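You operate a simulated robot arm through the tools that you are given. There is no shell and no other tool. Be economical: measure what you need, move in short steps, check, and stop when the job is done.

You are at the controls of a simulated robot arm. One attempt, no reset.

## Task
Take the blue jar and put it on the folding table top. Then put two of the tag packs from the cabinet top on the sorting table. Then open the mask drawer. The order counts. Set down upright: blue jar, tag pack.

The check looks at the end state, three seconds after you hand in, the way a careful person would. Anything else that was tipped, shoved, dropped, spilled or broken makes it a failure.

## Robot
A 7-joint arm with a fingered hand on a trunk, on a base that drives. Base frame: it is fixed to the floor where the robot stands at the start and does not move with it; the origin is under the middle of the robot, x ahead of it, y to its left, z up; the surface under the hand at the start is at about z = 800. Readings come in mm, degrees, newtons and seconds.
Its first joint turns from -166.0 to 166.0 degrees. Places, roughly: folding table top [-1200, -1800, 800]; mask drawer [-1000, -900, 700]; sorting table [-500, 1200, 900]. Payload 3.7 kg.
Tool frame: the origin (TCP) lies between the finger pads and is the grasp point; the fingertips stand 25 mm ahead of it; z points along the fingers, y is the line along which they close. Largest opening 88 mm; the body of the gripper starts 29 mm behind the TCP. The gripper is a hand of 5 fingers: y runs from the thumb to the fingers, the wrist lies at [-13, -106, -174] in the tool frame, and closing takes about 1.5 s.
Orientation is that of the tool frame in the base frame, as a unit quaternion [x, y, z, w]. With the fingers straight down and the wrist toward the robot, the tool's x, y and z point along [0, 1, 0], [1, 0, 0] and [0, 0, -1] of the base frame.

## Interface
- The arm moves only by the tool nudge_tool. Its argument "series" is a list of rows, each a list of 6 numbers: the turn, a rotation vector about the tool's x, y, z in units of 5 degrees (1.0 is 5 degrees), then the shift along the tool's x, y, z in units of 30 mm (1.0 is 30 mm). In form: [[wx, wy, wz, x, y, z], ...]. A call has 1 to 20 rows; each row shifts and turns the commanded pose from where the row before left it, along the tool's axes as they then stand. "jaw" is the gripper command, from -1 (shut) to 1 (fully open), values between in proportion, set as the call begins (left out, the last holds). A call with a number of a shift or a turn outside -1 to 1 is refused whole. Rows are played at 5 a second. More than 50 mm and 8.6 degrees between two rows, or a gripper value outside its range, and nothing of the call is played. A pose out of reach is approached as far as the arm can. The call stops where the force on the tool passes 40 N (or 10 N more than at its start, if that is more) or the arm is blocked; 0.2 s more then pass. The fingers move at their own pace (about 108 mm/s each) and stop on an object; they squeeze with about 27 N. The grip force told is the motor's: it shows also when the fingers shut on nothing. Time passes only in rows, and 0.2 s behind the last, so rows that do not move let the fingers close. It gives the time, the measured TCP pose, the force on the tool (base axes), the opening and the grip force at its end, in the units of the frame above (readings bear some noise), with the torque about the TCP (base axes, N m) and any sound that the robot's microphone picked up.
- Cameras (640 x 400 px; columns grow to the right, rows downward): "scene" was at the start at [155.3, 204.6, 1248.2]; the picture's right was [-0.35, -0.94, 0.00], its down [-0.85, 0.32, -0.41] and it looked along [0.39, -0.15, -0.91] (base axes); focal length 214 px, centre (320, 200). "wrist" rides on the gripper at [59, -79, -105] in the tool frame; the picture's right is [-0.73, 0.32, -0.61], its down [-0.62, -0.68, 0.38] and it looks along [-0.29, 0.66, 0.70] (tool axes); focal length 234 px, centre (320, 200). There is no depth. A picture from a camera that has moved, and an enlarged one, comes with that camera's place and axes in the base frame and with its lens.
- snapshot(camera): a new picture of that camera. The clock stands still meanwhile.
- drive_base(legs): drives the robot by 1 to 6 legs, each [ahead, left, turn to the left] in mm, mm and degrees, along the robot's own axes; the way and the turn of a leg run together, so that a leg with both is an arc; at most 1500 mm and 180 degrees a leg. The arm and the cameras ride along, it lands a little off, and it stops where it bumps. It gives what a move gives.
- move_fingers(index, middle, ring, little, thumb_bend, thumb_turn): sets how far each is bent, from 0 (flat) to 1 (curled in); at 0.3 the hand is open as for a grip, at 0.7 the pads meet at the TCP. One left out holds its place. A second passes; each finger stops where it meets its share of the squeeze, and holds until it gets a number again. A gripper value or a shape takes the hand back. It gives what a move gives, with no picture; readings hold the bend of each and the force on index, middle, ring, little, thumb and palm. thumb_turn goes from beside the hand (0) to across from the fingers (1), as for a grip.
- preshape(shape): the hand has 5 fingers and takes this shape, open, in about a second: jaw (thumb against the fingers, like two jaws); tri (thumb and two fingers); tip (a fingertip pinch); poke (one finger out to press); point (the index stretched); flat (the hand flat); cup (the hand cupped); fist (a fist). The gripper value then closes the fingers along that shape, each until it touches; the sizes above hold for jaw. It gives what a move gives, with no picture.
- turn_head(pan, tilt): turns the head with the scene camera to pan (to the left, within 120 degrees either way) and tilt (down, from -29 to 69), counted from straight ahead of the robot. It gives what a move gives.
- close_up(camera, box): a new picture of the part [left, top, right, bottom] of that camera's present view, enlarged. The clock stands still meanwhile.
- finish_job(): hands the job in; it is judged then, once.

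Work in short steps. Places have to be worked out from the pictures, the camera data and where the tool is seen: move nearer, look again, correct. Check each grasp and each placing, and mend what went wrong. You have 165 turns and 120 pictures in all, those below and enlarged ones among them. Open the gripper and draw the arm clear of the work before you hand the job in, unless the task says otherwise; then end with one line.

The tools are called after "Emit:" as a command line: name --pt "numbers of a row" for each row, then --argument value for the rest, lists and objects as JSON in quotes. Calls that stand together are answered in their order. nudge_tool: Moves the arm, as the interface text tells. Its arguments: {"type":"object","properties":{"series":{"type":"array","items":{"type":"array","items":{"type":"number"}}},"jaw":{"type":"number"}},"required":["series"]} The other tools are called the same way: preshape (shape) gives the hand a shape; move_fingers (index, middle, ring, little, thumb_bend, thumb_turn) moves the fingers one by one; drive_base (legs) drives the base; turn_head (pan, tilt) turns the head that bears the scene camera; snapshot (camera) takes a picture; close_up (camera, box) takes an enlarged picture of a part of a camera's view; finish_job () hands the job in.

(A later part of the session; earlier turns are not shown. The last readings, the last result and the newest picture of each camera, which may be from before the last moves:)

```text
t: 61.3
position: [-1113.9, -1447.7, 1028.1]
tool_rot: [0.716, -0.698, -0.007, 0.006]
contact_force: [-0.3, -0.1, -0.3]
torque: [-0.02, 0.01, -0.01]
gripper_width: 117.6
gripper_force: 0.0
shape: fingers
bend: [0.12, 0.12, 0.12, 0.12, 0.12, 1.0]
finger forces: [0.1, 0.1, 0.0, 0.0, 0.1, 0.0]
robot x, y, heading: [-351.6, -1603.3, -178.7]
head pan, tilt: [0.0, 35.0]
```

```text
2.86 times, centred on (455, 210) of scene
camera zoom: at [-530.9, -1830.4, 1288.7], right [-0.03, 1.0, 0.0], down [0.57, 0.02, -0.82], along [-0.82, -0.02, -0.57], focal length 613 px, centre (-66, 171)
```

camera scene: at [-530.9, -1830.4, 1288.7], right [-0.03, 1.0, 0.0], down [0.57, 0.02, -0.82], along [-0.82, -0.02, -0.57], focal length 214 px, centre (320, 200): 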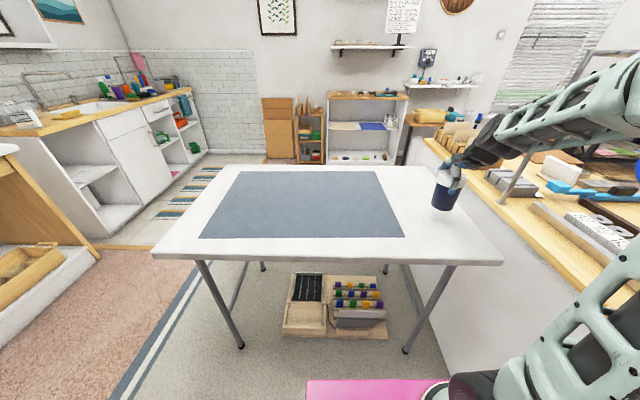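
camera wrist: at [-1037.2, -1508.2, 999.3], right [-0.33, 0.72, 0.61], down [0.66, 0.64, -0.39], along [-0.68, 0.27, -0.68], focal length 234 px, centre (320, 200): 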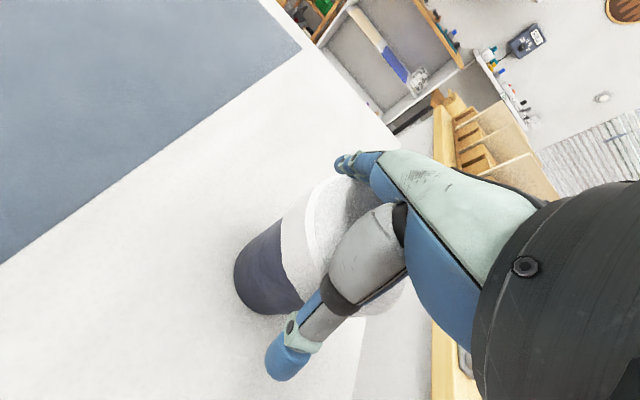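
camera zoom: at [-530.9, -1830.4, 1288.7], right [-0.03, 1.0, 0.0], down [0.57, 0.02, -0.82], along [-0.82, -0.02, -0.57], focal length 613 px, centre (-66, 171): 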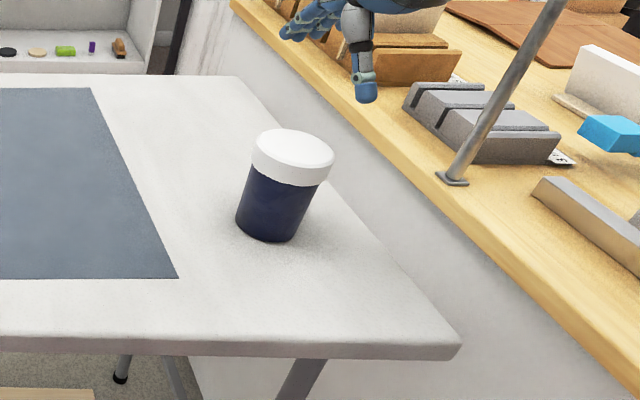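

The jar stands upright on the folding table. Now I'll retract the arm and drive back to the cabinet.

Emit:
nudge_tool --pt "0 0 0 0 -1 0" --pt "0 0 0 0 -1 0" --pt "0 0 0 0 -1 0" --pt "0 0 0 0 -1 0" --pt "0 0 0 0 -1 0" --pt "0 0 0 0 -1 0" --pt "0 0 0 0 -1 0" --pt "0 0 0 0 -1 0" --pt "0 0 0 0.3 -1 0" --pt "0 0 0 0.3 -1 0" --pt "0 0 0 0.3 -1 0" --pt "0 0 0 0.3 -1 0" --jaw 1

Emit:
drive_base --legs '[[-170, 0, 0], [0, 0, 178.5], [0, 1000, 0]]'

```text
t: 63.9
position: [-753.1, -1477.4, 1022.8]
tool_rot: [0.716, -0.698, -0.007, 0.006]
contact_force: [0.1, 0.1, 0.8]
torque: [-0.01, 0.0, 0.01]
gripper_width: 88.1
gripper_force: 0.1
shape: jaw
bend: [0.3, 0.3, 0.3, 0.3, 0.3, 0.98]
finger forces: [0.0, 0.0, 0.0, 0.0, 0.1, 0.0]
robot x, y, heading: [-348.0, -1602.0, -178.5]
head pan, tilt: [0.0, 35.0]
```

```text
t: 77.5
position: [227.3, -715.8, 1023.4]
tool_rot: [0.707, 0.707, 0.006, 0.007]
contact_force: [1.0, 0.5, -0.9]
torque: [-0.01, -0.01, 0.01]
gripper_width: 88.0
gripper_force: 0.0
shape: jaw
bend: [0.3, 0.3, 0.3, 0.3, 0.3, 0.98]
finger forces: [0.0, 0.0, 0.0, 0.0, 0.0, 0.1]
robot x, y, heading: [-176.2, -581.4, -0.2]
head pan, tilt: [0.0, 35.0]
```

Next I drive on to about (35, 40) and look at the cabinet top.

Emit:
drive_base --legs '[[0, 620, 0], [210, 0, 0]]'

Emit:
turn_head --pan -5 --tilt 45

Emit:
snapshot --camera "scene"

Emit:
snapshot --camera "wrist"

```text
t: 82.2
position: [438.8, -96.2, 1024.4]
tool_rot: [0.712, 0.702, 0.006, 0.007]
contact_force: [-0.2, 0.5, -0.3]
torque: [-0.02, 0.02, -0.01]
gripper_width: 88.2
gripper_force: 0.0
shape: jaw
bend: [0.3, 0.3, 0.3, 0.3, 0.3, 0.98]
finger forces: [0.0, 0.0, 0.1, 0.0, 0.0, 0.0]
robot x, y, heading: [36.3, 43.9, -0.8]
head pan, tilt: [0.0, 35.0]
```

```text
t: 83.0
position: [437.1, -94.9, 1023.6]
tool_rot: [0.712, 0.702, 0.006, 0.007]
contact_force: [-0.8, 0.3, -0.5]
torque: [0.02, -0.04, -0.03]
gripper_width: 88.1
gripper_force: 0.1
shape: jaw
bend: [0.3, 0.3, 0.3, 0.3, 0.3, 0.98]
finger forces: [0.1, 0.1, 0.0, 0.0, 0.0, 0.1]
robot x, y, heading: [36.6, 42.8, -0.7]
head pan, tilt: [-5.0, 45.0]
```

```text
84 pictures are left
camera scene: at [220.4, 260.7, 1273.9], right [-0.1, -0.99, 0.0], down [-0.7, 0.07, -0.71], along [0.7, -0.07, -0.71], focal length 214 px, centre (320, 200)
```

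scene: 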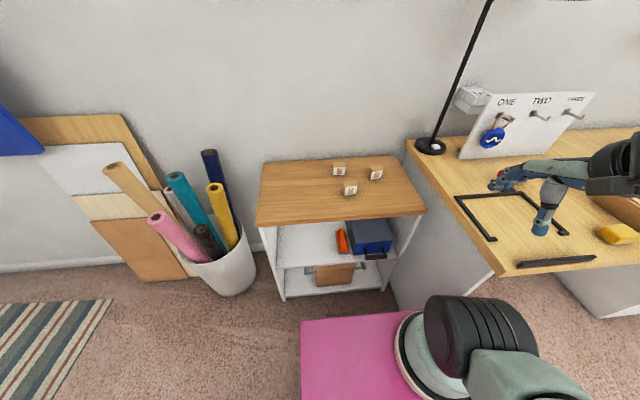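

```text
83 pictures are left
camera wrist: at [358.0, -34.7, 1127.6], right [0.3, -0.73, 0.61], down [-0.68, -0.61, -0.39], along [0.67, -0.3, -0.68], focal length 234 px, centre (320, 200)
```

wrist: 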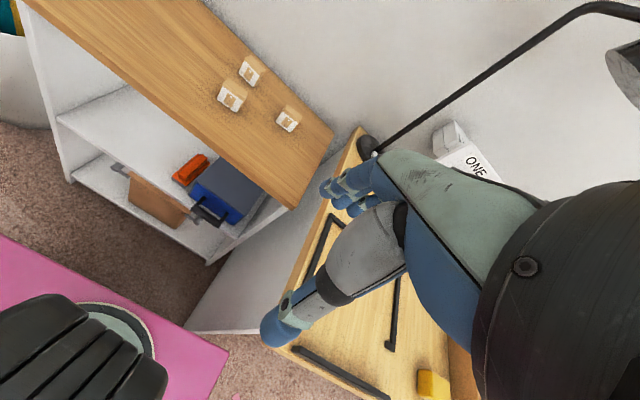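

I'll zoom in on the packs from both cameras.

Emit:
close_up --camera "scene" --box '[310, 150, 410, 212]'

Emit:
close_up --camera "wrist" --box '[200, 50, 312, 140]'

```text
6.40 times, centred on (360, 181) of scene
camera zoom: at [220.4, 260.7, 1273.9], right [-0.1, -0.99, 0.0], down [-0.7, 0.07, -0.71], along [0.7, -0.07, -0.71], focal length 1373 px, centre (64, 322)
```

zoom: 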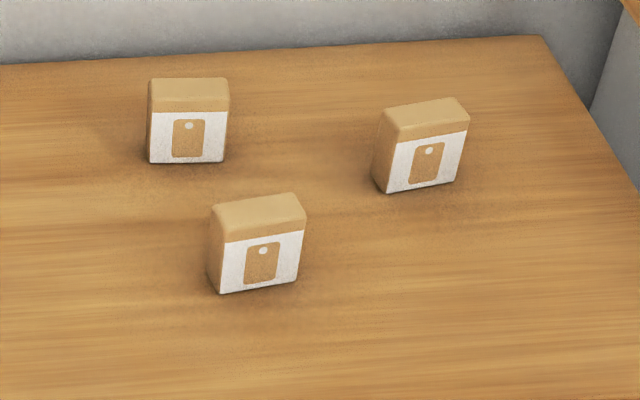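

```text
4.44 times, centred on (256, 95) of wrist
camera zoom: at [358.0, -34.7, 1127.6], right [0.3, -0.73, 0.61], down [-0.68, -0.61, -0.39], along [0.67, -0.3, -0.68], focal length 1041 px, centre (604, 667)
```

zoom: 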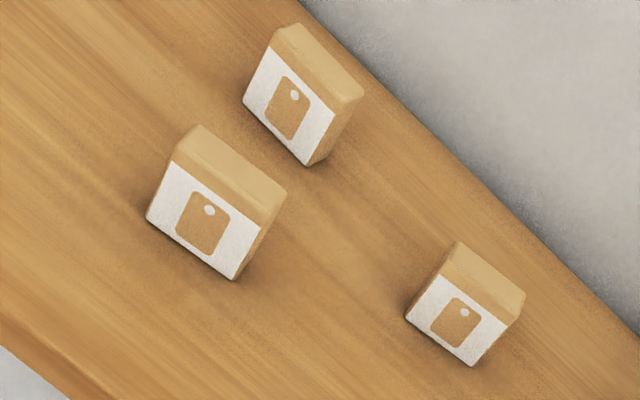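

P1 (front) is at about (800, 92), P3 (right) at about (878, -28), and each is ~50 wide, 30 thick and 40 high, yawed ~8°. I'll move above P1 and align the yaw.

Emit:
nudge_tool --pt "0 0 -0.9 0.6 1 0" --pt "0 0 -0.9 0.6 1 0" --pt "0 0 0 0.4 1 0" --pt "0 0 0 0.4 1 0" --pt "0 0 0 0.4 1 0" --pt "0 0 0 0.4 1 0" --pt "0 0 0 0.4 1 0" --pt "0 0 0 0.4 1 0" --pt "0 0 0 0.4 1 0" --pt "0 0 0 0.3 1 0.5" --pt "0 0 0 0.2 1 1" --pt "0 0 0 0 1 1" --pt "0 0 0 0 0 1" --pt "0 0 0 0 0 1"

Emit:
snapshot --camera "wrist"

Emit:
close_up --camera "scene" --box '[300, 110, 460, 215]'

```text
t: 86.0
position: [782.6, 82.6, 895.5]
tool_rot: [0.654, 0.756, 0.005, 0.008]
contact_force: [1.0, -0.1, -0.2]
torque: [0.02, -0.03, 0.04]
gripper_width: 88.0
gripper_force: 0.1
shape: jaw
bend: [0.3, 0.3, 0.3, 0.3, 0.3, 0.98]
finger forces: [0.0, 0.0, 0.0, 0.1, 0.0, 0.1]
robot x, y, heading: [36.8, 46.2, -0.7]
head pan, tilt: [-5.0, 45.0]
```

```text
80 pictures are left
camera wrist: at [694.0, 130.3, 999.1], right [0.41, -0.67, 0.62], down [-0.58, -0.72, -0.39], along [0.7, -0.19, -0.68], focal length 234 px, centre (320, 200)
```

wrist: 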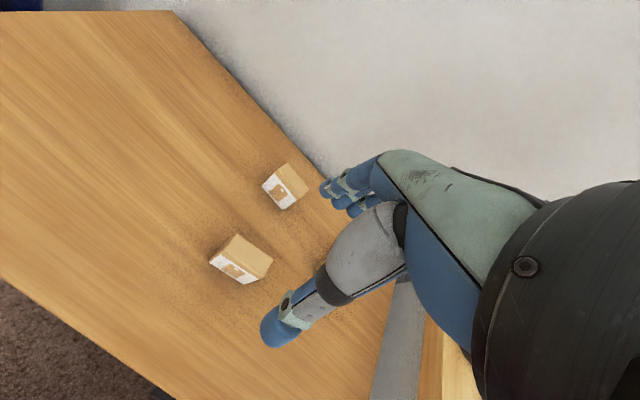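

```text
3.81 times, centred on (380, 162) of scene
camera zoom: at [220.3, 260.7, 1273.9], right [-0.1, -0.99, 0.0], down [-0.7, 0.07, -0.71], along [0.7, -0.07, -0.71], focal length 817 px, centre (91, 343)
```

zoom: 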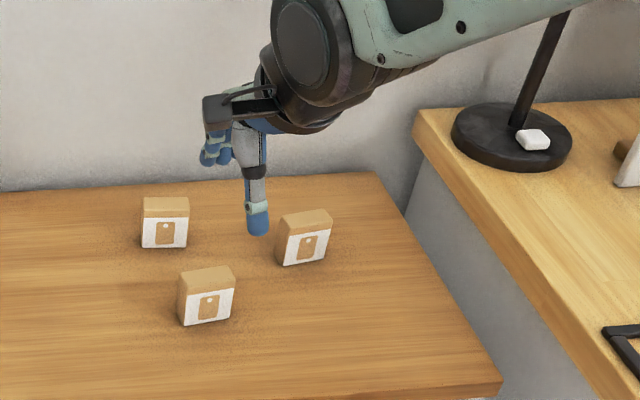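

The wrist ray confirms the P1 top centre at (803, 92). I'll centre over it and descend to z≈795.

Emit:
nudge_tool --pt "0 0 0 0.22 0.66 0" --pt "0 0 0 0 0 0.9" --pt "0 0 0 0 0 0.9" --pt "0 0 0 0 0 0.8" --pt "0 0 0 0 0 0.7"

Emit:
snapshot --camera "wrist"

Emit:
close_up --camera "scene" --box '[310, 130, 430, 212]'

```text
t: 87.2
position: [803.2, 90.8, 795.0]
tool_rot: [0.655, 0.756, 0.006, 0.008]
contact_force: [-1.1, 0.4, -0.6]
torque: [0.01, 0.0, 0.01]
gripper_width: 87.8
gripper_force: 0.0
shape: jaw
bend: [0.3, 0.3, 0.3, 0.3, 0.3, 0.98]
finger forces: [0.0, 0.1, 0.0, 0.0, 0.1, 0.1]
robot x, y, heading: [35.4, 43.2, -0.7]
head pan, tilt: [-5.0, 45.0]
```

```text
78 pictures are left
camera wrist: at [714.6, 139.7, 899.1], right [0.41, -0.67, 0.62], down [-0.58, -0.71, -0.39], along [0.7, -0.19, -0.68], focal length 234 px, centre (320, 200)
```

wrist: 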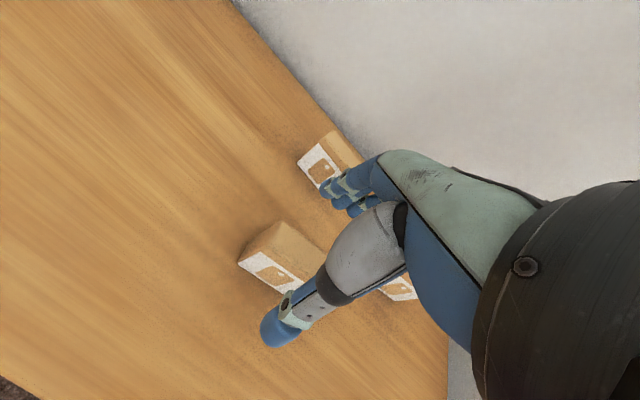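

```text
4.88 times, centred on (370, 171) of scene
camera zoom: at [220.4, 260.5, 1273.9], right [-0.1, -0.99, 0.0], down [-0.7, 0.07, -0.71], along [0.7, -0.07, -0.71], focal length 1046 px, centre (76, 342)
```

zoom: 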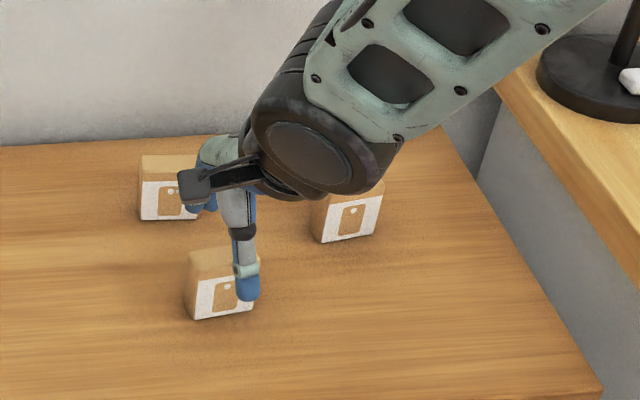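

Aligned within a few mm. I'll shift 4 mm left and descend to TCP z≈750.

Emit:
nudge_tool --pt "0 0 0 0.13 0 0.5" --pt "0 0 0 0 0 0.5" --pt "0 0 0 0 0 0.4" --pt "0 0 0 0 0 0"

Emit:
close_up --camera "scene" --box '[310, 130, 430, 212]'

Emit:
snapshot --camera "wrist"

```text
t: 88.2
position: [802.1, 95.8, 754.6]
tool_rot: [0.654, 0.756, 0.005, 0.007]
contact_force: [-0.9, 0.3, 0.3]
torque: [-0.02, -0.01, 0.01]
gripper_width: 88.1
gripper_force: 0.0
shape: jaw
bend: [0.3, 0.3, 0.3, 0.3, 0.3, 0.98]
finger forces: [0.0, 0.1, 0.0, 0.0, 0.0, 0.0]
robot x, y, heading: [36.5, 43.8, -1.1]
head pan, tilt: [-5.0, 45.0]
```

```text
4.88 times, centred on (370, 171) of scene
camera zoom: at [220.4, 260.7, 1273.9], right [-0.1, -0.99, 0.0], down [-0.7, 0.07, -0.71], along [0.7, -0.07, -0.71], focal length 1046 px, centre (76, 342)
```

zoom: 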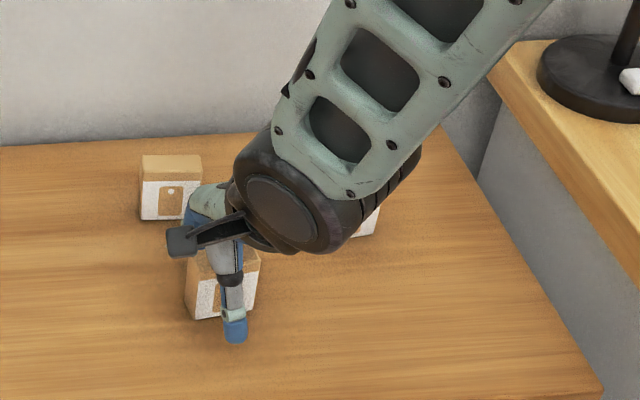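

```text
75 pictures are left
camera wrist: at [714.3, 144.2, 857.8], right [0.41, -0.67, 0.62], down [-0.58, -0.71, -0.39], along [0.7, -0.19, -0.68], focal length 234 px, centre (320, 200)
```

wrist: 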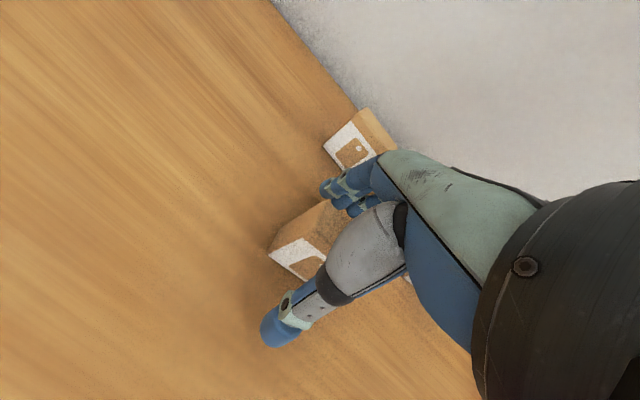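

The hand straddles the pack. I'll close now.

Emit:
nudge_tool --pt "0 0 0 0.07 0 0" --pt "0 0 0 0 0 0" --pt "0 0 0 0 0 0" --pt "0 0 0 0 0 0" --pt "0 0 0 0 0 0" --pt "0 0 0 0 0 0" --pt "0 0 0 0 0 0" --pt "0 0 0 0 0 0" --jaw -1

Emit:
close_up --camera "scene" --box '[310, 130, 430, 212]'

```text
t: 90.0
position: [802.0, 98.2, 754.5]
tool_rot: [0.655, 0.756, 0.005, 0.007]
contact_force: [-0.6, 0.3, 0.5]
torque: [-0.01, -0.01, -0.04]
gripper_width: 18.7
gripper_force: 27.3
shape: jaw
bend: [0.73, 0.59, 0.6, 0.63, 0.75, 1.0]
finger forces: [14.7, 6.6, 2.8, 0.1, 24.3, 0.0]
robot x, y, heading: [40.7, 48.0, -0.8]
head pan, tilt: [-5.0, 45.0]
```

```text
4.88 times, centred on (370, 171) of scene
camera zoom: at [220.4, 260.7, 1273.9], right [-0.1, -0.99, 0.0], down [-0.7, 0.07, -0.71], along [0.7, -0.07, -0.71], focal length 1046 px, centre (76, 342)
```

zoom: 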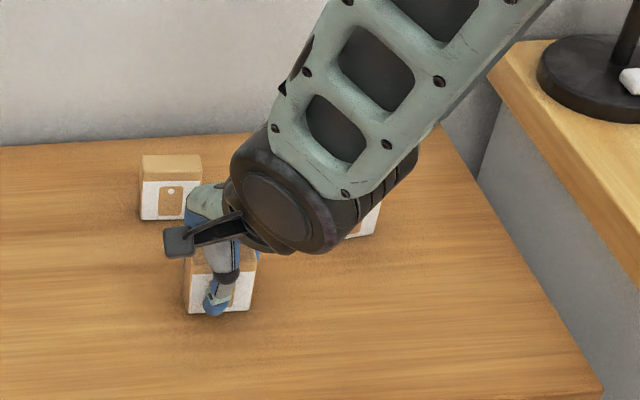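

Thumb, index, middle and ring all touch the pack. I'll lift it and check.

Emit:
nudge_tool --pt "0 0 0 0 0 -0.4" --pt "0 0 0 0 0 -0.8" --pt "0 0 0 0 0 -1" --pt "0 0 0 0 0 0"

Emit:
snapshot --camera "wrist"

Emit:
close_up --camera "scene" --box '[310, 130, 430, 212]'

```text
t: 91.0
position: [801.0, 96.4, 821.1]
tool_rot: [0.655, 0.756, 0.005, 0.008]
contact_force: [-0.4, 0.2, -1.3]
torque: [0.02, -0.03, -0.01]
gripper_width: 18.7
gripper_force: 27.0
shape: jaw
bend: [0.73, 0.59, 0.6, 0.63, 0.75, 1.0]
finger forces: [14.7, 6.6, 2.8, 0.1, 24.2, 0.1]
robot x, y, heading: [37.0, 48.3, -0.5]
head pan, tilt: [-5.0, 45.0]
```

```text
73 pictures are left
camera wrist: at [713.4, 145.8, 924.3], right [0.41, -0.67, 0.62], down [-0.58, -0.72, -0.39], along [0.7, -0.19, -0.68], focal length 234 px, centre (320, 200)
```

wrist: 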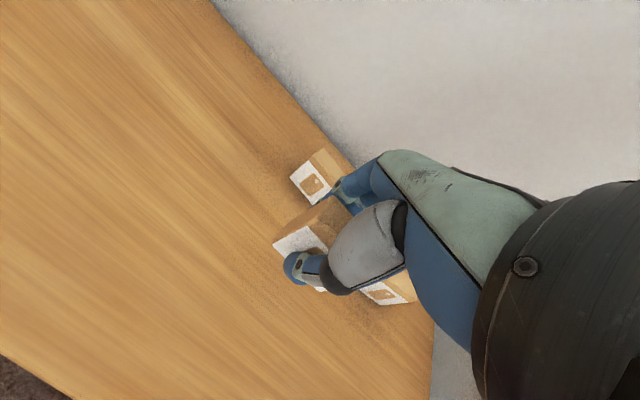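

```text
4.88 times, centred on (370, 171) of scene
camera zoom: at [220.4, 260.7, 1273.9], right [-0.1, -0.99, 0.0], down [-0.7, 0.07, -0.71], along [0.7, -0.07, -0.71], focal length 1046 px, centre (76, 342)
```

zoom: 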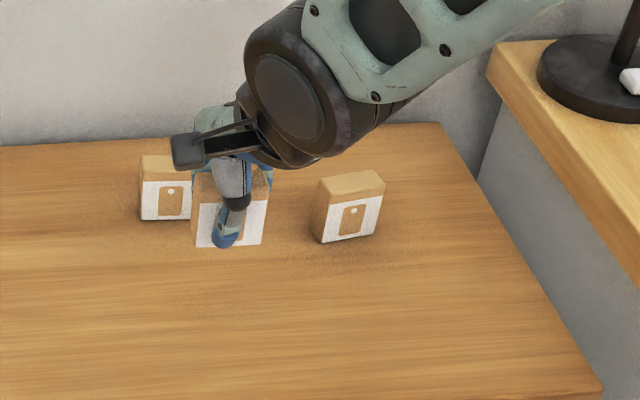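

The pack is held upright. I'll raise and retract, then drive next to the sorting table and look.

Emit:
nudge_tool --pt "0 0 0 0 0 -1" --pt "0 0 0 0 0 -1" --pt "0 0 0 0 0 -1" --pt "0 0 0 0 0 -1" --pt "0 0 0 0 0 -1" --pt "0 0 0 0 0 -1" --pt "0 0 0 0 0 -1" --pt "0 0 0 -0.1 -1 0" --pt "0 0 0 -0.1 -1 0" --pt "0 0 0 -0.1 -1 0" --pt "0 0 0 -0.1 -1 0" --pt "0 0 0 0 -1 0" --pt "0 0 0 0 -1 0" --pt "0 0 0 0 -1 0" --pt "0 0 0 0 -1 0" --pt "0 0 0 0 -1 0" --pt "0 0 0 0 -1 0" --pt "0 0 0 0 -1 0"

Emit:
drive_base --legs '[[0, 290, 0], [0, 0, 90]]'

Emit:
turn_head --pan 40 --tilt 35

Emit:
snapshot --camera "scene"

```text
t: 94.8
position: [473.1, 42.1, 1023.3]
tool_rot: [0.655, 0.756, 0.005, 0.007]
contact_force: [-0.7, -0.2, 0.0]
torque: [-0.06, 0.0, 0.01]
gripper_width: 18.3
gripper_force: 26.8
shape: jaw
bend: [0.73, 0.59, 0.61, 0.63, 0.75, 1.0]
finger forces: [15.1, 6.5, 2.9, 0.0, 24.5, 0.0]
robot x, y, heading: [40.1, 44.2, -0.9]
head pan, tilt: [-5.0, 45.0]
```

```text
t: 100.6
position: [31.9, 772.0, 1024.9]
tool_rot: [-0.085, 0.996, 0.008, 0.001]
contact_force: [0.5, 0.3, -1.1]
torque: [-0.01, 0.01, 0.02]
gripper_width: 18.3
gripper_force: 27.2
shape: jaw
bend: [0.73, 0.59, 0.61, 0.63, 0.75, 1.0]
finger forces: [15.0, 6.4, 2.8, 0.1, 24.0, 0.0]
robot x, y, heading: [40.9, 338.1, 90.8]
head pan, tilt: [-5.0, 45.0]
```

```text
t: 101.8
position: [31.9, 772.3, 1024.7]
tool_rot: [-0.085, 0.996, 0.009, 0.001]
contact_force: [0.8, 0.6, -0.4]
torque: [-0.06, -0.02, -0.02]
gripper_width: 18.6
gripper_force: 27.0
shape: jaw
bend: [0.73, 0.59, 0.61, 0.63, 0.75, 1.0]
finger forces: [15.0, 6.4, 2.8, 0.0, 24.1, 0.1]
robot x, y, heading: [45.2, 337.9, 91.1]
head pan, tilt: [40.0, 35.0]
```

```text
71 pictures are left
camera scene: at [-244.0, 502.3, 1288.7], right [0.76, 0.65, 0.0], down [0.37, -0.43, -0.82], along [-0.53, 0.62, -0.57], focal length 214 px, centre (320, 200)
```

scene: 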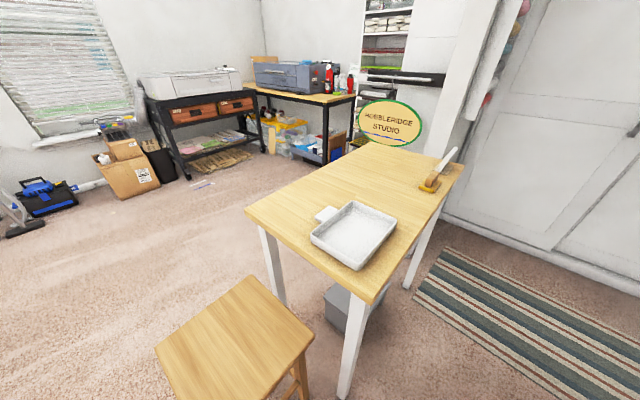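

The sorting table spans x≈-750..-308 and y≈740..1510, with the tray near y<960 and free space around (-450, 1110). I'll drive alongside at (185, 900) and face it.

Emit:
drive_base --legs '[[0, -140, 0], [560, 0, 0], [0, 0, 72]]'

Emit:
turn_head --pan 0 --tilt 40

Emit:
snapshot --camera "scene"

```text
t: 109.0
position: [-241.7, 1025.1, 1022.9]
tool_rot: [-0.65, 0.76, 0.007, -0.004]
contact_force: [0.1, 0.2, 0.0]
torque: [0.0, -0.01, -0.03]
gripper_width: 18.5
gripper_force: 26.6
shape: jaw
bend: [0.73, 0.59, 0.61, 0.63, 0.75, 1.0]
finger forces: [14.8, 6.3, 2.8, 0.0, 24.0, 0.0]
robot x, y, heading: [173.6, 894.6, 162.1]
head pan, tilt: [40.0, 35.0]
```

```text
t: 110.0
position: [-241.6, 1024.4, 1024.8]
tool_rot: [-0.65, 0.76, 0.008, -0.004]
contact_force: [0.4, -0.4, -0.8]
torque: [-0.03, 0.02, -0.01]
gripper_width: 18.5
gripper_force: 27.3
shape: jaw
bend: [0.73, 0.59, 0.61, 0.63, 0.75, 1.0]
finger forces: [14.8, 6.4, 2.8, 0.0, 24.0, 0.1]
robot x, y, heading: [175.8, 893.9, 162.4]
head pan, tilt: [0.0, 40.0]
```

```text
70 pictures are left
camera scene: at [-72.7, 738.1, 1281.1], right [0.3, 0.95, 0.0], down [0.61, -0.2, -0.77], along [-0.73, 0.23, -0.64], focal length 214 px, centre (320, 200)
```

scene: 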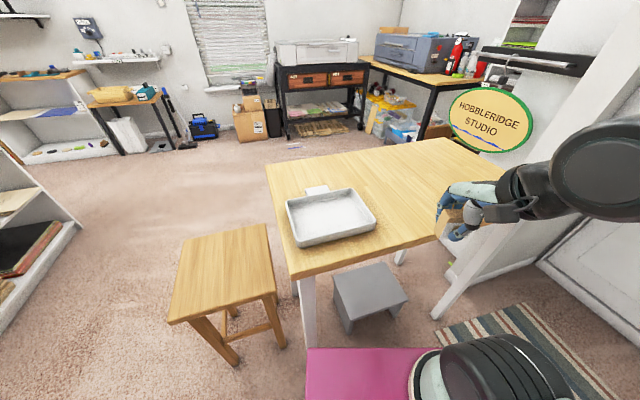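

I'll extend the arm over the free area at (-480, 1090), staying high.

Emit:
nudge_tool --pt "0 0 0 -0.13 1 0" --pt "0 0 0 -0.13 1 0" --pt "0 0 0 -0.13 1 0" --pt "0 0 0 -0.13 1 0" --pt "0 0 0 -0.13 1 0" --pt "0 0 0 -0.13 1 0" --pt "0 0 0 -0.13 1 0" --pt "0 0 0 0 1 0" --pt "0 0 0 0 0 0.5"

Emit:
snapshot --camera "scene"

Emit:
snapshot --camera "wrist"

```text
t: 112.0
position: [-474.5, 1090.4, 1012.4]
tool_rot: [-0.65, 0.76, 0.008, -0.004]
contact_force: [-0.3, 0.7, -0.7]
torque: [0.0, 0.0, 0.01]
gripper_width: 18.5
gripper_force: 26.6
shape: jaw
bend: [0.73, 0.59, 0.61, 0.63, 0.76, 1.0]
finger forces: [15.0, 6.2, 2.8, 0.1, 24.1, 0.0]
robot x, y, heading: [171.3, 891.5, 162.4]
head pan, tilt: [0.0, 40.0]
```

```text
69 pictures are left
camera scene: at [-72.6, 738.1, 1281.1], right [0.3, 0.95, 0.0], down [0.61, -0.2, -0.77], along [-0.73, 0.23, -0.64], focal length 214 px, centre (320, 200)
```

scene: 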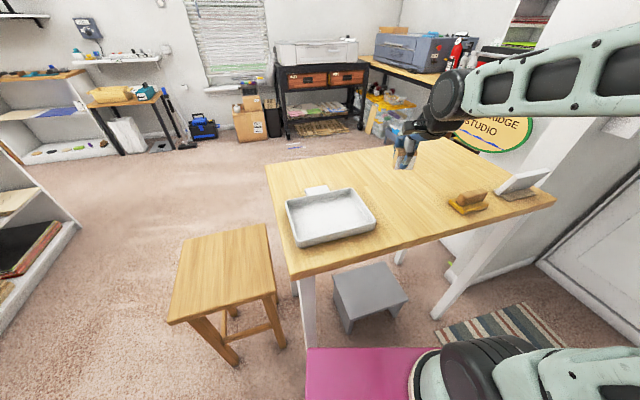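

```text
68 pictures are left
camera wrist: at [-405.0, 1019.7, 1116.4], right [-0.2, 0.76, 0.62], down [0.76, 0.51, -0.39], along [-0.62, 0.39, -0.68], focal length 234 px, centre (320, 200)
```

wrist: 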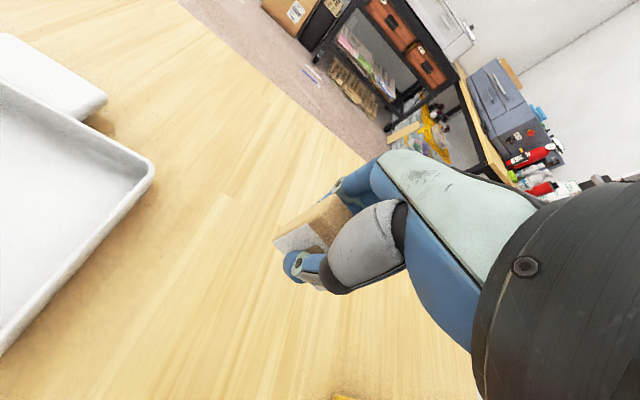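

The spot is clear. I'll descend to just above the table.

Emit:
nudge_tool --pt "0 0 0 0 0 0.8" --pt "0 0 0 0 0 0.7" --pt "0 0 0 0 0 0.5"

Emit:
close_up --camera "scene" --box '[340, 110, 480, 220]'

Emit:
snapshot --camera "wrist"

```text
t: 112.8
position: [-476.8, 1091.0, 951.8]
tool_rot: [-0.651, 0.759, 0.008, -0.004]
contact_force: [-0.3, 0.8, 0.4]
torque: [-0.01, 0.01, -0.03]
gripper_width: 18.6
gripper_force: 27.1
shape: jaw
bend: [0.73, 0.59, 0.61, 0.63, 0.76, 1.0]
finger forces: [15.0, 6.4, 2.8, 0.1, 24.2, 0.0]
robot x, y, heading: [173.9, 893.7, 162.2]
head pan, tilt: [0.0, 40.0]
```

```text
3.64 times, centred on (410, 165) of scene
camera zoom: at [-72.7, 738.1, 1281.1], right [0.3, 0.95, 0.0], down [0.61, -0.2, -0.77], along [-0.73, 0.23, -0.64], focal length 780 px, centre (-7, 327)
```

zoom: 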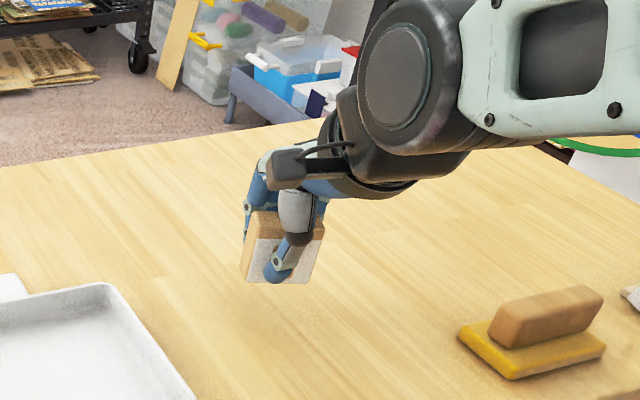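

```text
66 pictures are left
camera wrist: at [-405.2, 1020.7, 1056.7], right [-0.2, 0.76, 0.62], down [0.76, 0.51, -0.39], along [-0.62, 0.39, -0.68], focal length 234 px, centre (320, 200)
```

wrist: 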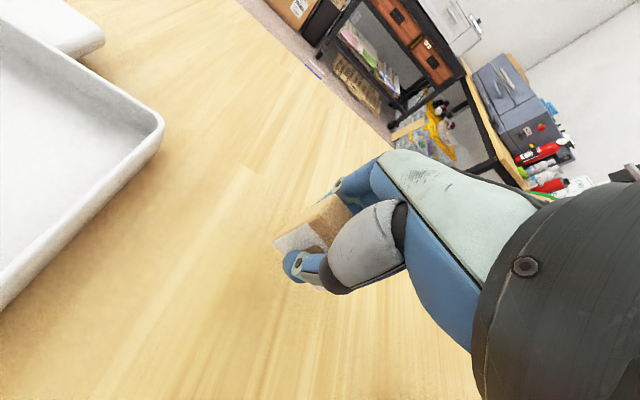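

Still above the table. I'll go down in small steps until contact.

Emit:
nudge_tool --pt "0 0 0 0 0 0.2" --pt "0 0 0 0 0 0.15" --pt "0 0 0 0 0 0.1" --pt "0 0 0 0 0 0.1"

```text
t: 113.8
position: [-475.1, 1089.3, 938.2]
tool_rot: [-0.651, 0.759, 0.008, -0.004]
contact_force: [0.8, 1.1, 1.0]
torque: [0.01, 0.03, -0.04]
gripper_width: 18.7
gripper_force: 26.6
shape: jaw
bend: [0.73, 0.59, 0.61, 0.63, 0.76, 1.0]
finger forces: [15.1, 6.3, 2.8, 0.0, 24.1, 0.1]
robot x, y, heading: [175.1, 894.4, 162.1]
head pan, tilt: [0.0, 40.0]
```

Emit:
nudge_tool --pt "0 0 0 0 0 0.08" --pt "0 0 0 0 0 0.08"

Emit:
close_up --camera "scene" --box '[340, 110, 480, 220]'

```text
t: 114.4
position: [-476.9, 1089.8, 932.1]
tool_rot: [-0.65, 0.76, 0.008, -0.004]
contact_force: [-0.2, 0.6, -1.1]
torque: [0.01, -0.01, 0.01]
gripper_width: 18.7
gripper_force: 27.1
shape: jaw
bend: [0.73, 0.59, 0.61, 0.63, 0.76, 1.0]
finger forces: [15.1, 6.3, 2.8, 0.0, 24.1, 0.1]
robot x, y, heading: [170.4, 894.8, 162.1]
head pan, tilt: [0.0, 40.0]
```

```text
3.64 times, centred on (410, 165) of scene
camera zoom: at [-72.7, 738.1, 1281.1], right [0.3, 0.95, 0.0], down [0.61, -0.2, -0.77], along [-0.73, 0.23, -0.64], focal length 780 px, centre (-7, 327)
```

zoom: 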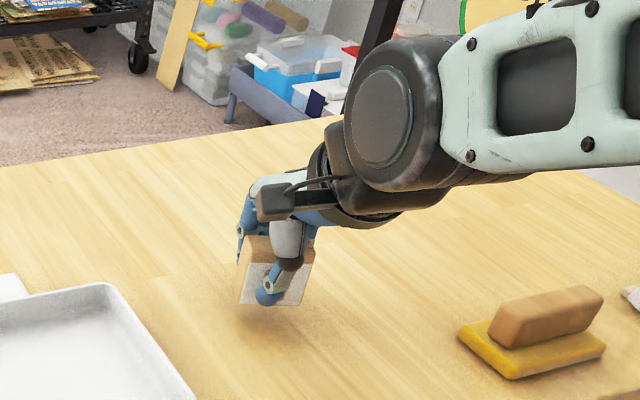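

No contact yet, and there is a gap to the shadow. I'll continue in 3 mm steps.

Emit:
nudge_tool --pt "0 0 0 0 0 0.1" --pt "0 0 0 0 0 0.1" --pt "0 0 0 0 0 0.1" --pt "0 0 0 0 0 0.1"

Emit:
close_up --camera "scene" --box '[360, 140, 440, 200]'

```text
t: 115.4
position: [-476.4, 1090.7, 920.5]
tool_rot: [-0.651, 0.759, 0.008, -0.004]
contact_force: [0.2, 0.3, 0.1]
torque: [-0.01, -0.01, -0.01]
gripper_width: 18.3
gripper_force: 26.5
shape: jaw
bend: [0.73, 0.59, 0.61, 0.63, 0.76, 1.0]
finger forces: [15.1, 6.2, 2.9, 0.1, 24.2, 0.0]
robot x, y, heading: [173.8, 893.3, 162.2]
head pan, tilt: [0.0, 40.0]
```

```text
6.67 times, centred on (400, 170) of scene
camera zoom: at [-72.7, 738.1, 1281.1], right [0.3, 0.95, 0.0], down [0.61, -0.2, -0.77], along [-0.73, 0.23, -0.64], focal length 1430 px, centre (-213, 400)
```

zoom: 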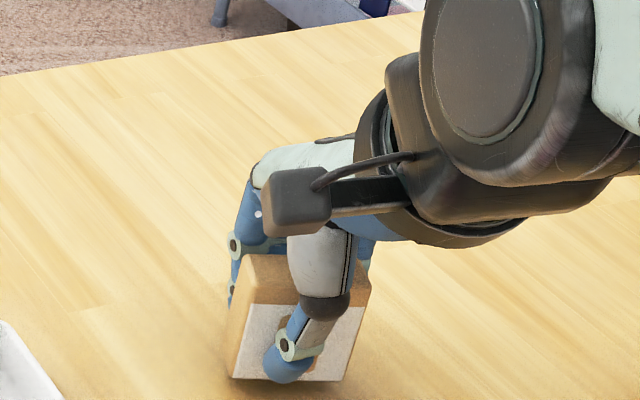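

Nearly down, with the shadow close. I'll continue slowly.

Emit:
nudge_tool --pt "0 0 0 0 0 0.07" --pt "0 0 0 0 0 0.07" --pt "0 0 0 0 0 0.07"

```text
t: 116.2
position: [-477.6, 1089.9, 914.3]
tool_rot: [-0.651, 0.759, 0.007, -0.004]
contact_force: [-0.3, 0.0, -0.9]
torque: [0.0, 0.01, 0.03]
gripper_width: 18.4
gripper_force: 26.9
shape: jaw
bend: [0.73, 0.59, 0.61, 0.63, 0.76, 1.0]
finger forces: [15.1, 6.4, 2.8, 0.0, 24.2, 0.0]
robot x, y, heading: [169.0, 896.1, 162.1]
head pan, tilt: [0.0, 40.0]
```

Emit:
nudge_tool --pt "0 0 0 0 0 0.07" --pt "0 0 0 0 0 0.07" --pt "0 0 0 0 0 0.07" --pt "0 0 0 0 0 0.07"

Emit:
close_up --camera "scene" --box '[360, 140, 440, 200]'

```text
t: 117.1
position: [-477.2, 1090.2, 911.1]
tool_rot: [-0.65, 0.759, 0.013, -0.008]
contact_force: [5.7, 0.5, 20.4]
torque: [-0.04, -0.12, 0.01]
gripper_width: 20.9
gripper_force: 26.9
shape: jaw
bend: [0.74, 0.59, 0.62, 0.63, 0.76, 1.0]
finger forces: [14.9, 7.1, 2.8, 0.0, 30.9, 0.1]
robot x, y, heading: [172.8, 892.2, 162.4]
head pan, tilt: [0.0, 40.0]
stopped in row 4: the force on the tool passed its limit at 42 N (the readings are from after the stop); the commanded pose is now the measured one
```

```text
6.67 times, centred on (400, 170) of scene
camera zoom: at [-71.9, 738.0, 1281.3], right [0.3, 0.95, 0.0], down [0.61, -0.2, -0.77], along [-0.73, 0.23, -0.64], focal length 1430 px, centre (-213, 400)
```

zoom: 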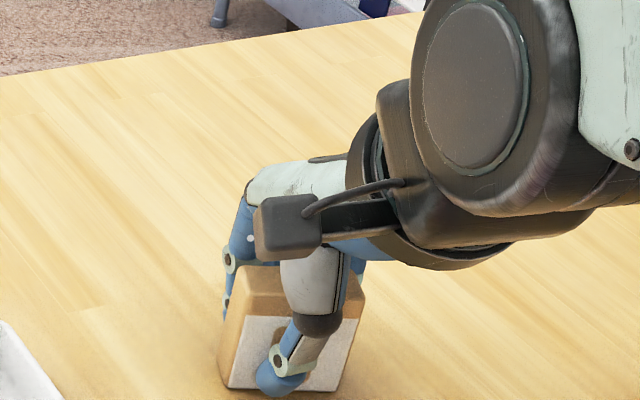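

The pack rests on the table (top ≈876). I'll ease up 2 mm, open and check.

Emit:
nudge_tool --pt "0 0 0 0 0 -0.06" --pt "0 0 0 0 0 0"

Emit:
nudge_tool --pt "0 0 0 0 0 0" --pt "0 0 0 0 0 0" --pt "0 0 0 0 0 0" --pt "0 0 0 0 0 0" --pt "0 0 0 0 0 0" --jaw 1

Emit:
close_up --camera "scene" --box '[360, 140, 440, 200]'

```text
t: 117.7
position: [-477.0, 1091.0, 910.7]
tool_rot: [-0.651, 0.759, 0.012, -0.008]
contact_force: [2.1, -0.1, 14.7]
torque: [-0.03, 0.01, 0.03]
gripper_width: 21.0
gripper_force: 26.7
shape: jaw
bend: [0.74, 0.59, 0.62, 0.63, 0.76, 1.0]
finger forces: [16.4, 7.6, 3.1, 0.0, 27.6, 0.1]
robot x, y, heading: [171.7, 893.7, 162.2]
head pan, tilt: [0.0, 40.0]
```

```text
t: 118.9
position: [-478.7, 1090.2, 911.4]
tool_rot: [-0.65, 0.76, 0.011, -0.007]
contact_force: [-0.6, -1.4, -0.8]
torque: [0.0, 0.02, -0.01]
gripper_width: 87.6
gripper_force: 0.0
shape: jaw
bend: [0.3, 0.3, 0.3, 0.3, 0.3, 0.98]
finger forces: [0.0, 0.1, 0.1, 0.0, 0.0, 0.1]
robot x, y, heading: [174.5, 892.9, 162.1]
head pan, tilt: [0.0, 40.0]
```

```text
6.67 times, centred on (400, 170) of scene
camera zoom: at [-72.7, 738.2, 1281.1], right [0.3, 0.95, 0.0], down [0.61, -0.2, -0.77], along [-0.73, 0.23, -0.64], focal length 1430 px, centre (-213, 400)
```

zoom: 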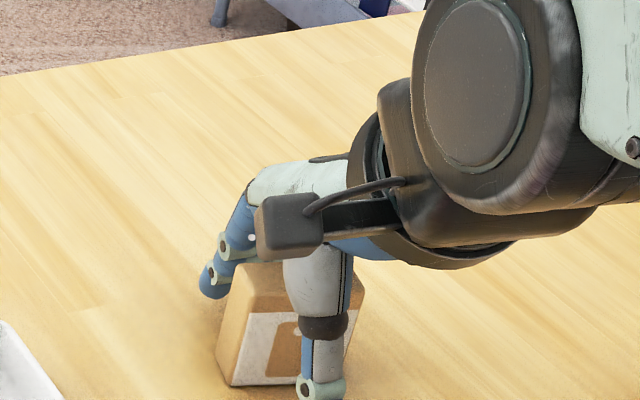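

The pack stands free. I'll rise, retract, and check it from above.

Emit:
nudge_tool --pt "0 0 0 0 0 -0.5" --pt "0 0 0 0 0 -1" --pt "0 0 0 0 0 -1" --pt "0 0 0 0 0 -1" --pt "0 0 0 0 -1 0" --pt "0 0 0 0 -1 0" --pt "0 0 0 0 -1 0" --pt "0 0 0 0 -1 0" --pt "0 0 0 0 -1 0" --pt "0 0 0 0 -1 0" --pt "0 0 0 0 -1 0" --pt "0 0 0 0 -1 0"

Emit:
snapshot --camera "scene"

```text
t: 121.5
position: [-238.0, 1052.4, 1009.3]
tool_rot: [-0.649, 0.76, 0.011, -0.006]
contact_force: [0.6, 0.0, 0.5]
torque: [-0.02, 0.03, 0.0]
gripper_width: 87.8
gripper_force: 0.1
shape: jaw
bend: [0.3, 0.3, 0.3, 0.3, 0.3, 0.98]
finger forces: [0.0, 0.0, 0.0, 0.0, 0.1, 0.0]
robot x, y, heading: [172.2, 896.9, 162.3]
head pan, tilt: [0.0, 40.0]
```

```text
61 pictures are left
camera scene: at [-72.7, 738.2, 1281.1], right [0.3, 0.95, 0.0], down [0.61, -0.2, -0.77], along [-0.73, 0.23, -0.64], focal length 214 px, centre (320, 200)
```

scene: 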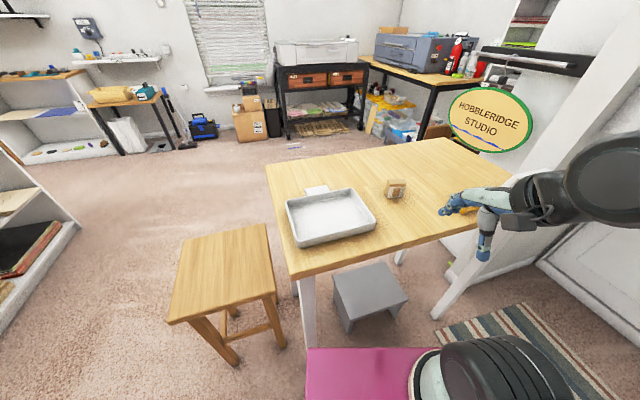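

Pack one stands upright on the sorting table. I'll drive back to the cabinet for P3.

Emit:
drive_base --legs '[[0, 0, -72.3], [-560, 0, 0], [0, 140, 0], [0, 0, -90], [0, -310, 0]]'

Emit:
turn_head --pan -5 --tilt 45

Emit:
snapshot --camera "scene"

Emit:
close_up --camera "scene" --box '[310, 150, 410, 212]'

```text
t: 134.2
position: [488.0, 14.8, 1010.3]
tool_rot: [0.641, 0.767, 0.009, 0.01]
contact_force: [0.2, 0.3, 0.5]
torque: [0.01, -0.03, 0.0]
gripper_width: 87.8
gripper_force: 0.0
shape: jaw
bend: [0.3, 0.3, 0.3, 0.3, 0.3, 0.98]
finger forces: [0.0, 0.0, 0.0, 0.0, 0.1, 0.0]
robot x, y, heading: [50.0, 30.9, 1.4]
head pan, tilt: [0.0, 40.0]
```

```text
t: 134.9
position: [489.2, 14.7, 1010.7]
tool_rot: [0.641, 0.767, 0.009, 0.01]
contact_force: [-0.1, 0.1, 0.3]
torque: [0.02, -0.02, 0.01]
gripper_width: 87.7
gripper_force: 0.0
shape: jaw
bend: [0.3, 0.3, 0.3, 0.3, 0.3, 0.98]
finger forces: [0.0, 0.0, 0.1, 0.0, 0.1, 0.0]
robot x, y, heading: [49.1, 28.0, 1.5]
head pan, tilt: [-5.0, 45.0]
```

```text
60 pictures are left
camera scene: at [223.3, 252.1, 1273.9], right [-0.06, -1.0, 0.0], down [-0.71, 0.05, -0.71], along [0.71, -0.05, -0.71], focal length 214 px, centre (320, 200)
```

scene: 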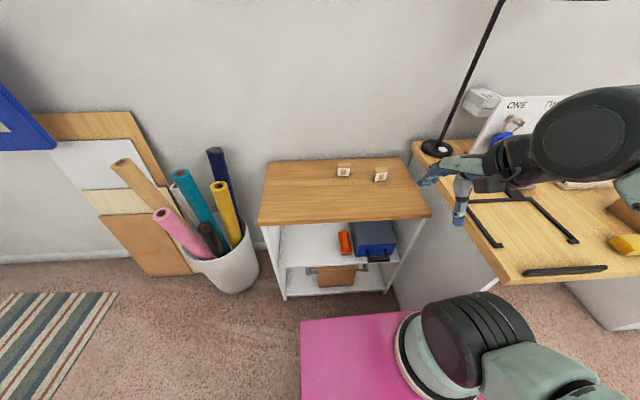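

```text
6.40 times, centred on (360, 181) of scene
camera zoom: at [223.3, 252.1, 1273.9], right [-0.06, -1.0, 0.0], down [-0.71, 0.05, -0.71], along [0.71, -0.05, -0.71], focal length 1373 px, centre (64, 322)
```

zoom: 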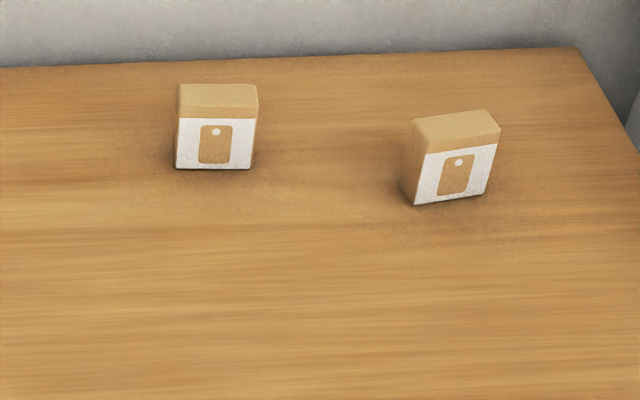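

P3's centre is about (880, -31). I'll move above it and check with the wrist camera.

Emit:
nudge_tool --pt "0 0 0 -0.3 1 0" --pt "0 0 0 -0.3 1 0" --pt "0 0 0 -0.3 1 0" --pt "0 0 0 -0.3 1 0" --pt "0 0 0 -0.3 1 0" --pt "0 0 0 -0.3 1 0" --pt "0 0 0 -0.3 1 0" --pt "0 0 0 -0.3 1 0" --pt "0 0 0 -0.3 1 0" --pt "0 0 0 -0.3 1 0" --pt "0 0 0 -0.3 1 0" --pt "0 0 0 -0.4 1 0" --pt "0 0 0 0 0 1" --pt "0 0 0 0 0 1" --pt "0 0 0 0 0 1" --pt "0 0 0 0 0 1"

Emit:
snapshot --camera "wrist"

Emit:
close_up --camera "scene" --box '[330, 110, 450, 202]'

```text
t: 138.3
position: [865.6, -31.6, 898.8]
tool_rot: [0.641, 0.767, 0.009, 0.009]
contact_force: [0.3, 0.2, 0.0]
torque: [0.0, 0.03, 0.02]
gripper_width: 87.7
gripper_force: 0.0
shape: jaw
bend: [0.3, 0.3, 0.3, 0.3, 0.3, 0.98]
finger forces: [0.0, 0.0, 0.0, 0.0, 0.1, 0.0]
robot x, y, heading: [44.9, 26.9, 1.3]
head pan, tilt: [-5.0, 45.0]
```

```text
58 pictures are left
camera wrist: at [774.5, 12.9, 1001.4], right [0.43, -0.66, 0.62], down [-0.55, -0.73, -0.4], along [0.72, -0.17, -0.68], focal length 234 px, centre (320, 200)
```

wrist: 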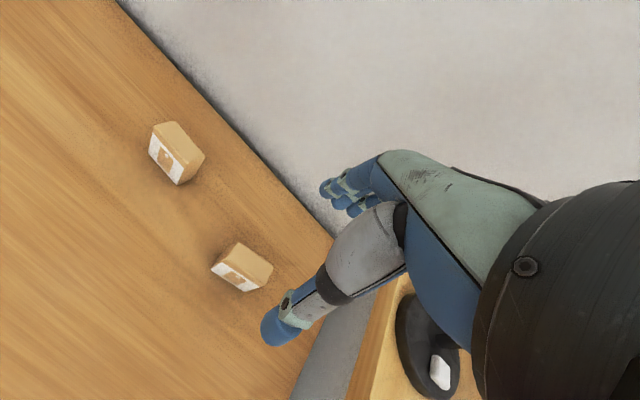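

```text
4.35 times, centred on (390, 156) of scene
camera zoom: at [223.3, 252.0, 1273.9], right [-0.06, -1.0, 0.0], down [-0.71, 0.05, -0.71], along [0.71, -0.05, -0.71], focal length 932 px, centre (16, 391)
```

zoom: 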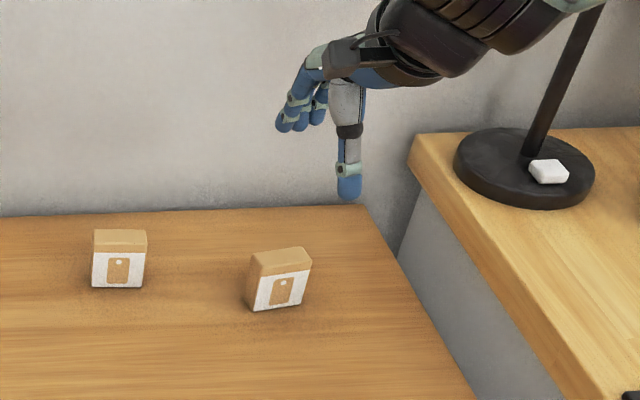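

The wrist ray gives (887, -24), so I'll centre at (884, -26) and descend to 797.

Emit:
nudge_tool --pt "0 0 0 0.08 0.62 0" --pt "0 0 0 0 0 0.9" --pt "0 0 0 0 0 0.9" --pt "0 0 0 0 0 0.8" --pt "0 0 0 0 0 0.8"

Emit:
snapshot --camera "wrist"

Emit:
close_up --camera "scene" --box '[330, 120, 450, 202]'

```text
t: 139.5
position: [885.4, -25.8, 798.3]
tool_rot: [0.641, 0.768, 0.008, 0.01]
contact_force: [0.8, 0.2, -0.9]
torque: [-0.02, 0.03, 0.03]
gripper_width: 87.6
gripper_force: 0.1
shape: jaw
bend: [0.3, 0.3, 0.3, 0.3, 0.3, 0.98]
finger forces: [0.1, 0.0, 0.0, 0.0, 0.0, 0.1]
robot x, y, heading: [48.2, 28.6, 1.2]
head pan, tilt: [-5.0, 45.0]
```

```text
56 pictures are left
camera wrist: at [794.9, 18.2, 901.3], right [0.43, -0.66, 0.62], down [-0.55, -0.73, -0.4], along [0.72, -0.17, -0.68], focal length 234 px, centre (320, 200)
```

wrist: 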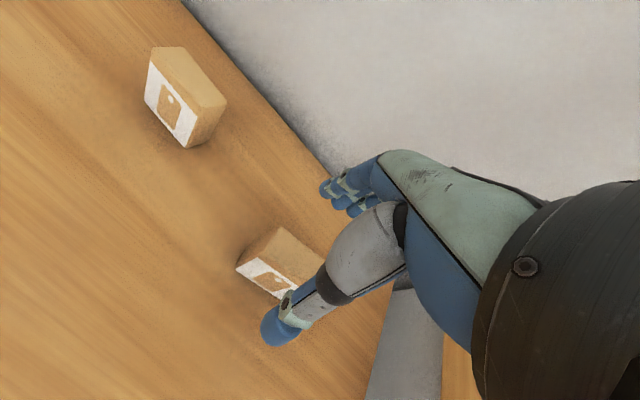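

```text
4.88 times, centred on (390, 161) of scene
camera zoom: at [223.2, 252.2, 1273.9], right [-0.06, -1.0, 0.0], down [-0.71, 0.05, -0.71], along [0.71, -0.05, -0.71], focal length 1046 px, centre (-22, 390)
```

zoom: 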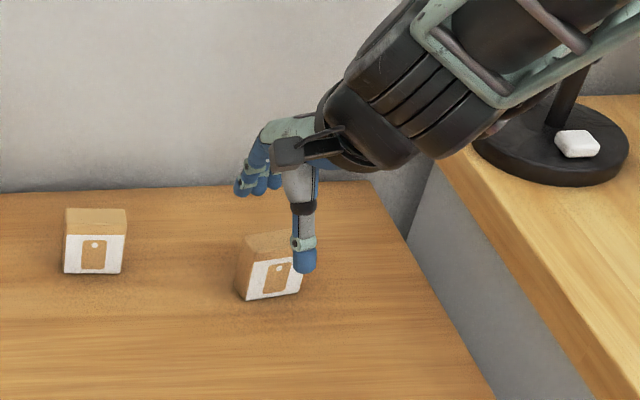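

Same geometry as with P1. I'll shift left 6 mm, descend to 755 and look.

Emit:
nudge_tool --pt "0 0 0 0.2 0 0.5" --pt "0 0 0 0 0 0.5" --pt "0 0 0 0 0 0.45" --pt "0 0 0 0 0 0"

Emit:
close_up --camera "scene" --box '[330, 130, 450, 212]'

```text
t: 140.5
position: [885.7, -20.9, 754.9]
tool_rot: [0.641, 0.767, 0.009, 0.01]
contact_force: [0.1, -0.4, -0.4]
torque: [0.02, 0.0, 0.0]
gripper_width: 87.9
gripper_force: 0.1
shape: jaw
bend: [0.3, 0.3, 0.3, 0.3, 0.3, 0.98]
finger forces: [0.0, 0.0, 0.0, 0.0, 0.0, 0.0]
robot x, y, heading: [46.5, 29.9, 1.2]
head pan, tilt: [-5.0, 45.0]
```

```text
4.88 times, centred on (390, 171) of scene
camera zoom: at [223.4, 252.0, 1273.9], right [-0.06, -1.0, 0.0], down [-0.71, 0.05, -0.71], along [0.71, -0.05, -0.71], focal length 1046 px, centre (-22, 342)
```

zoom: 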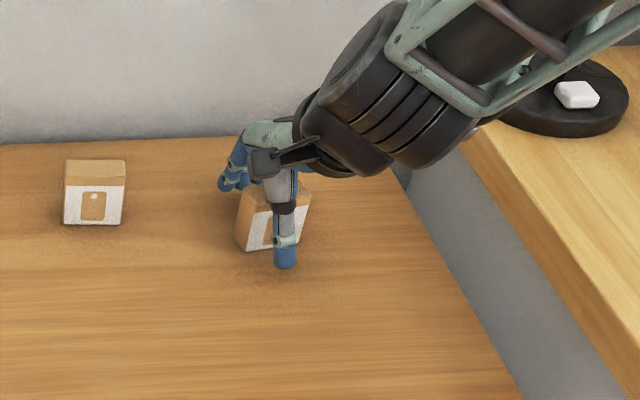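

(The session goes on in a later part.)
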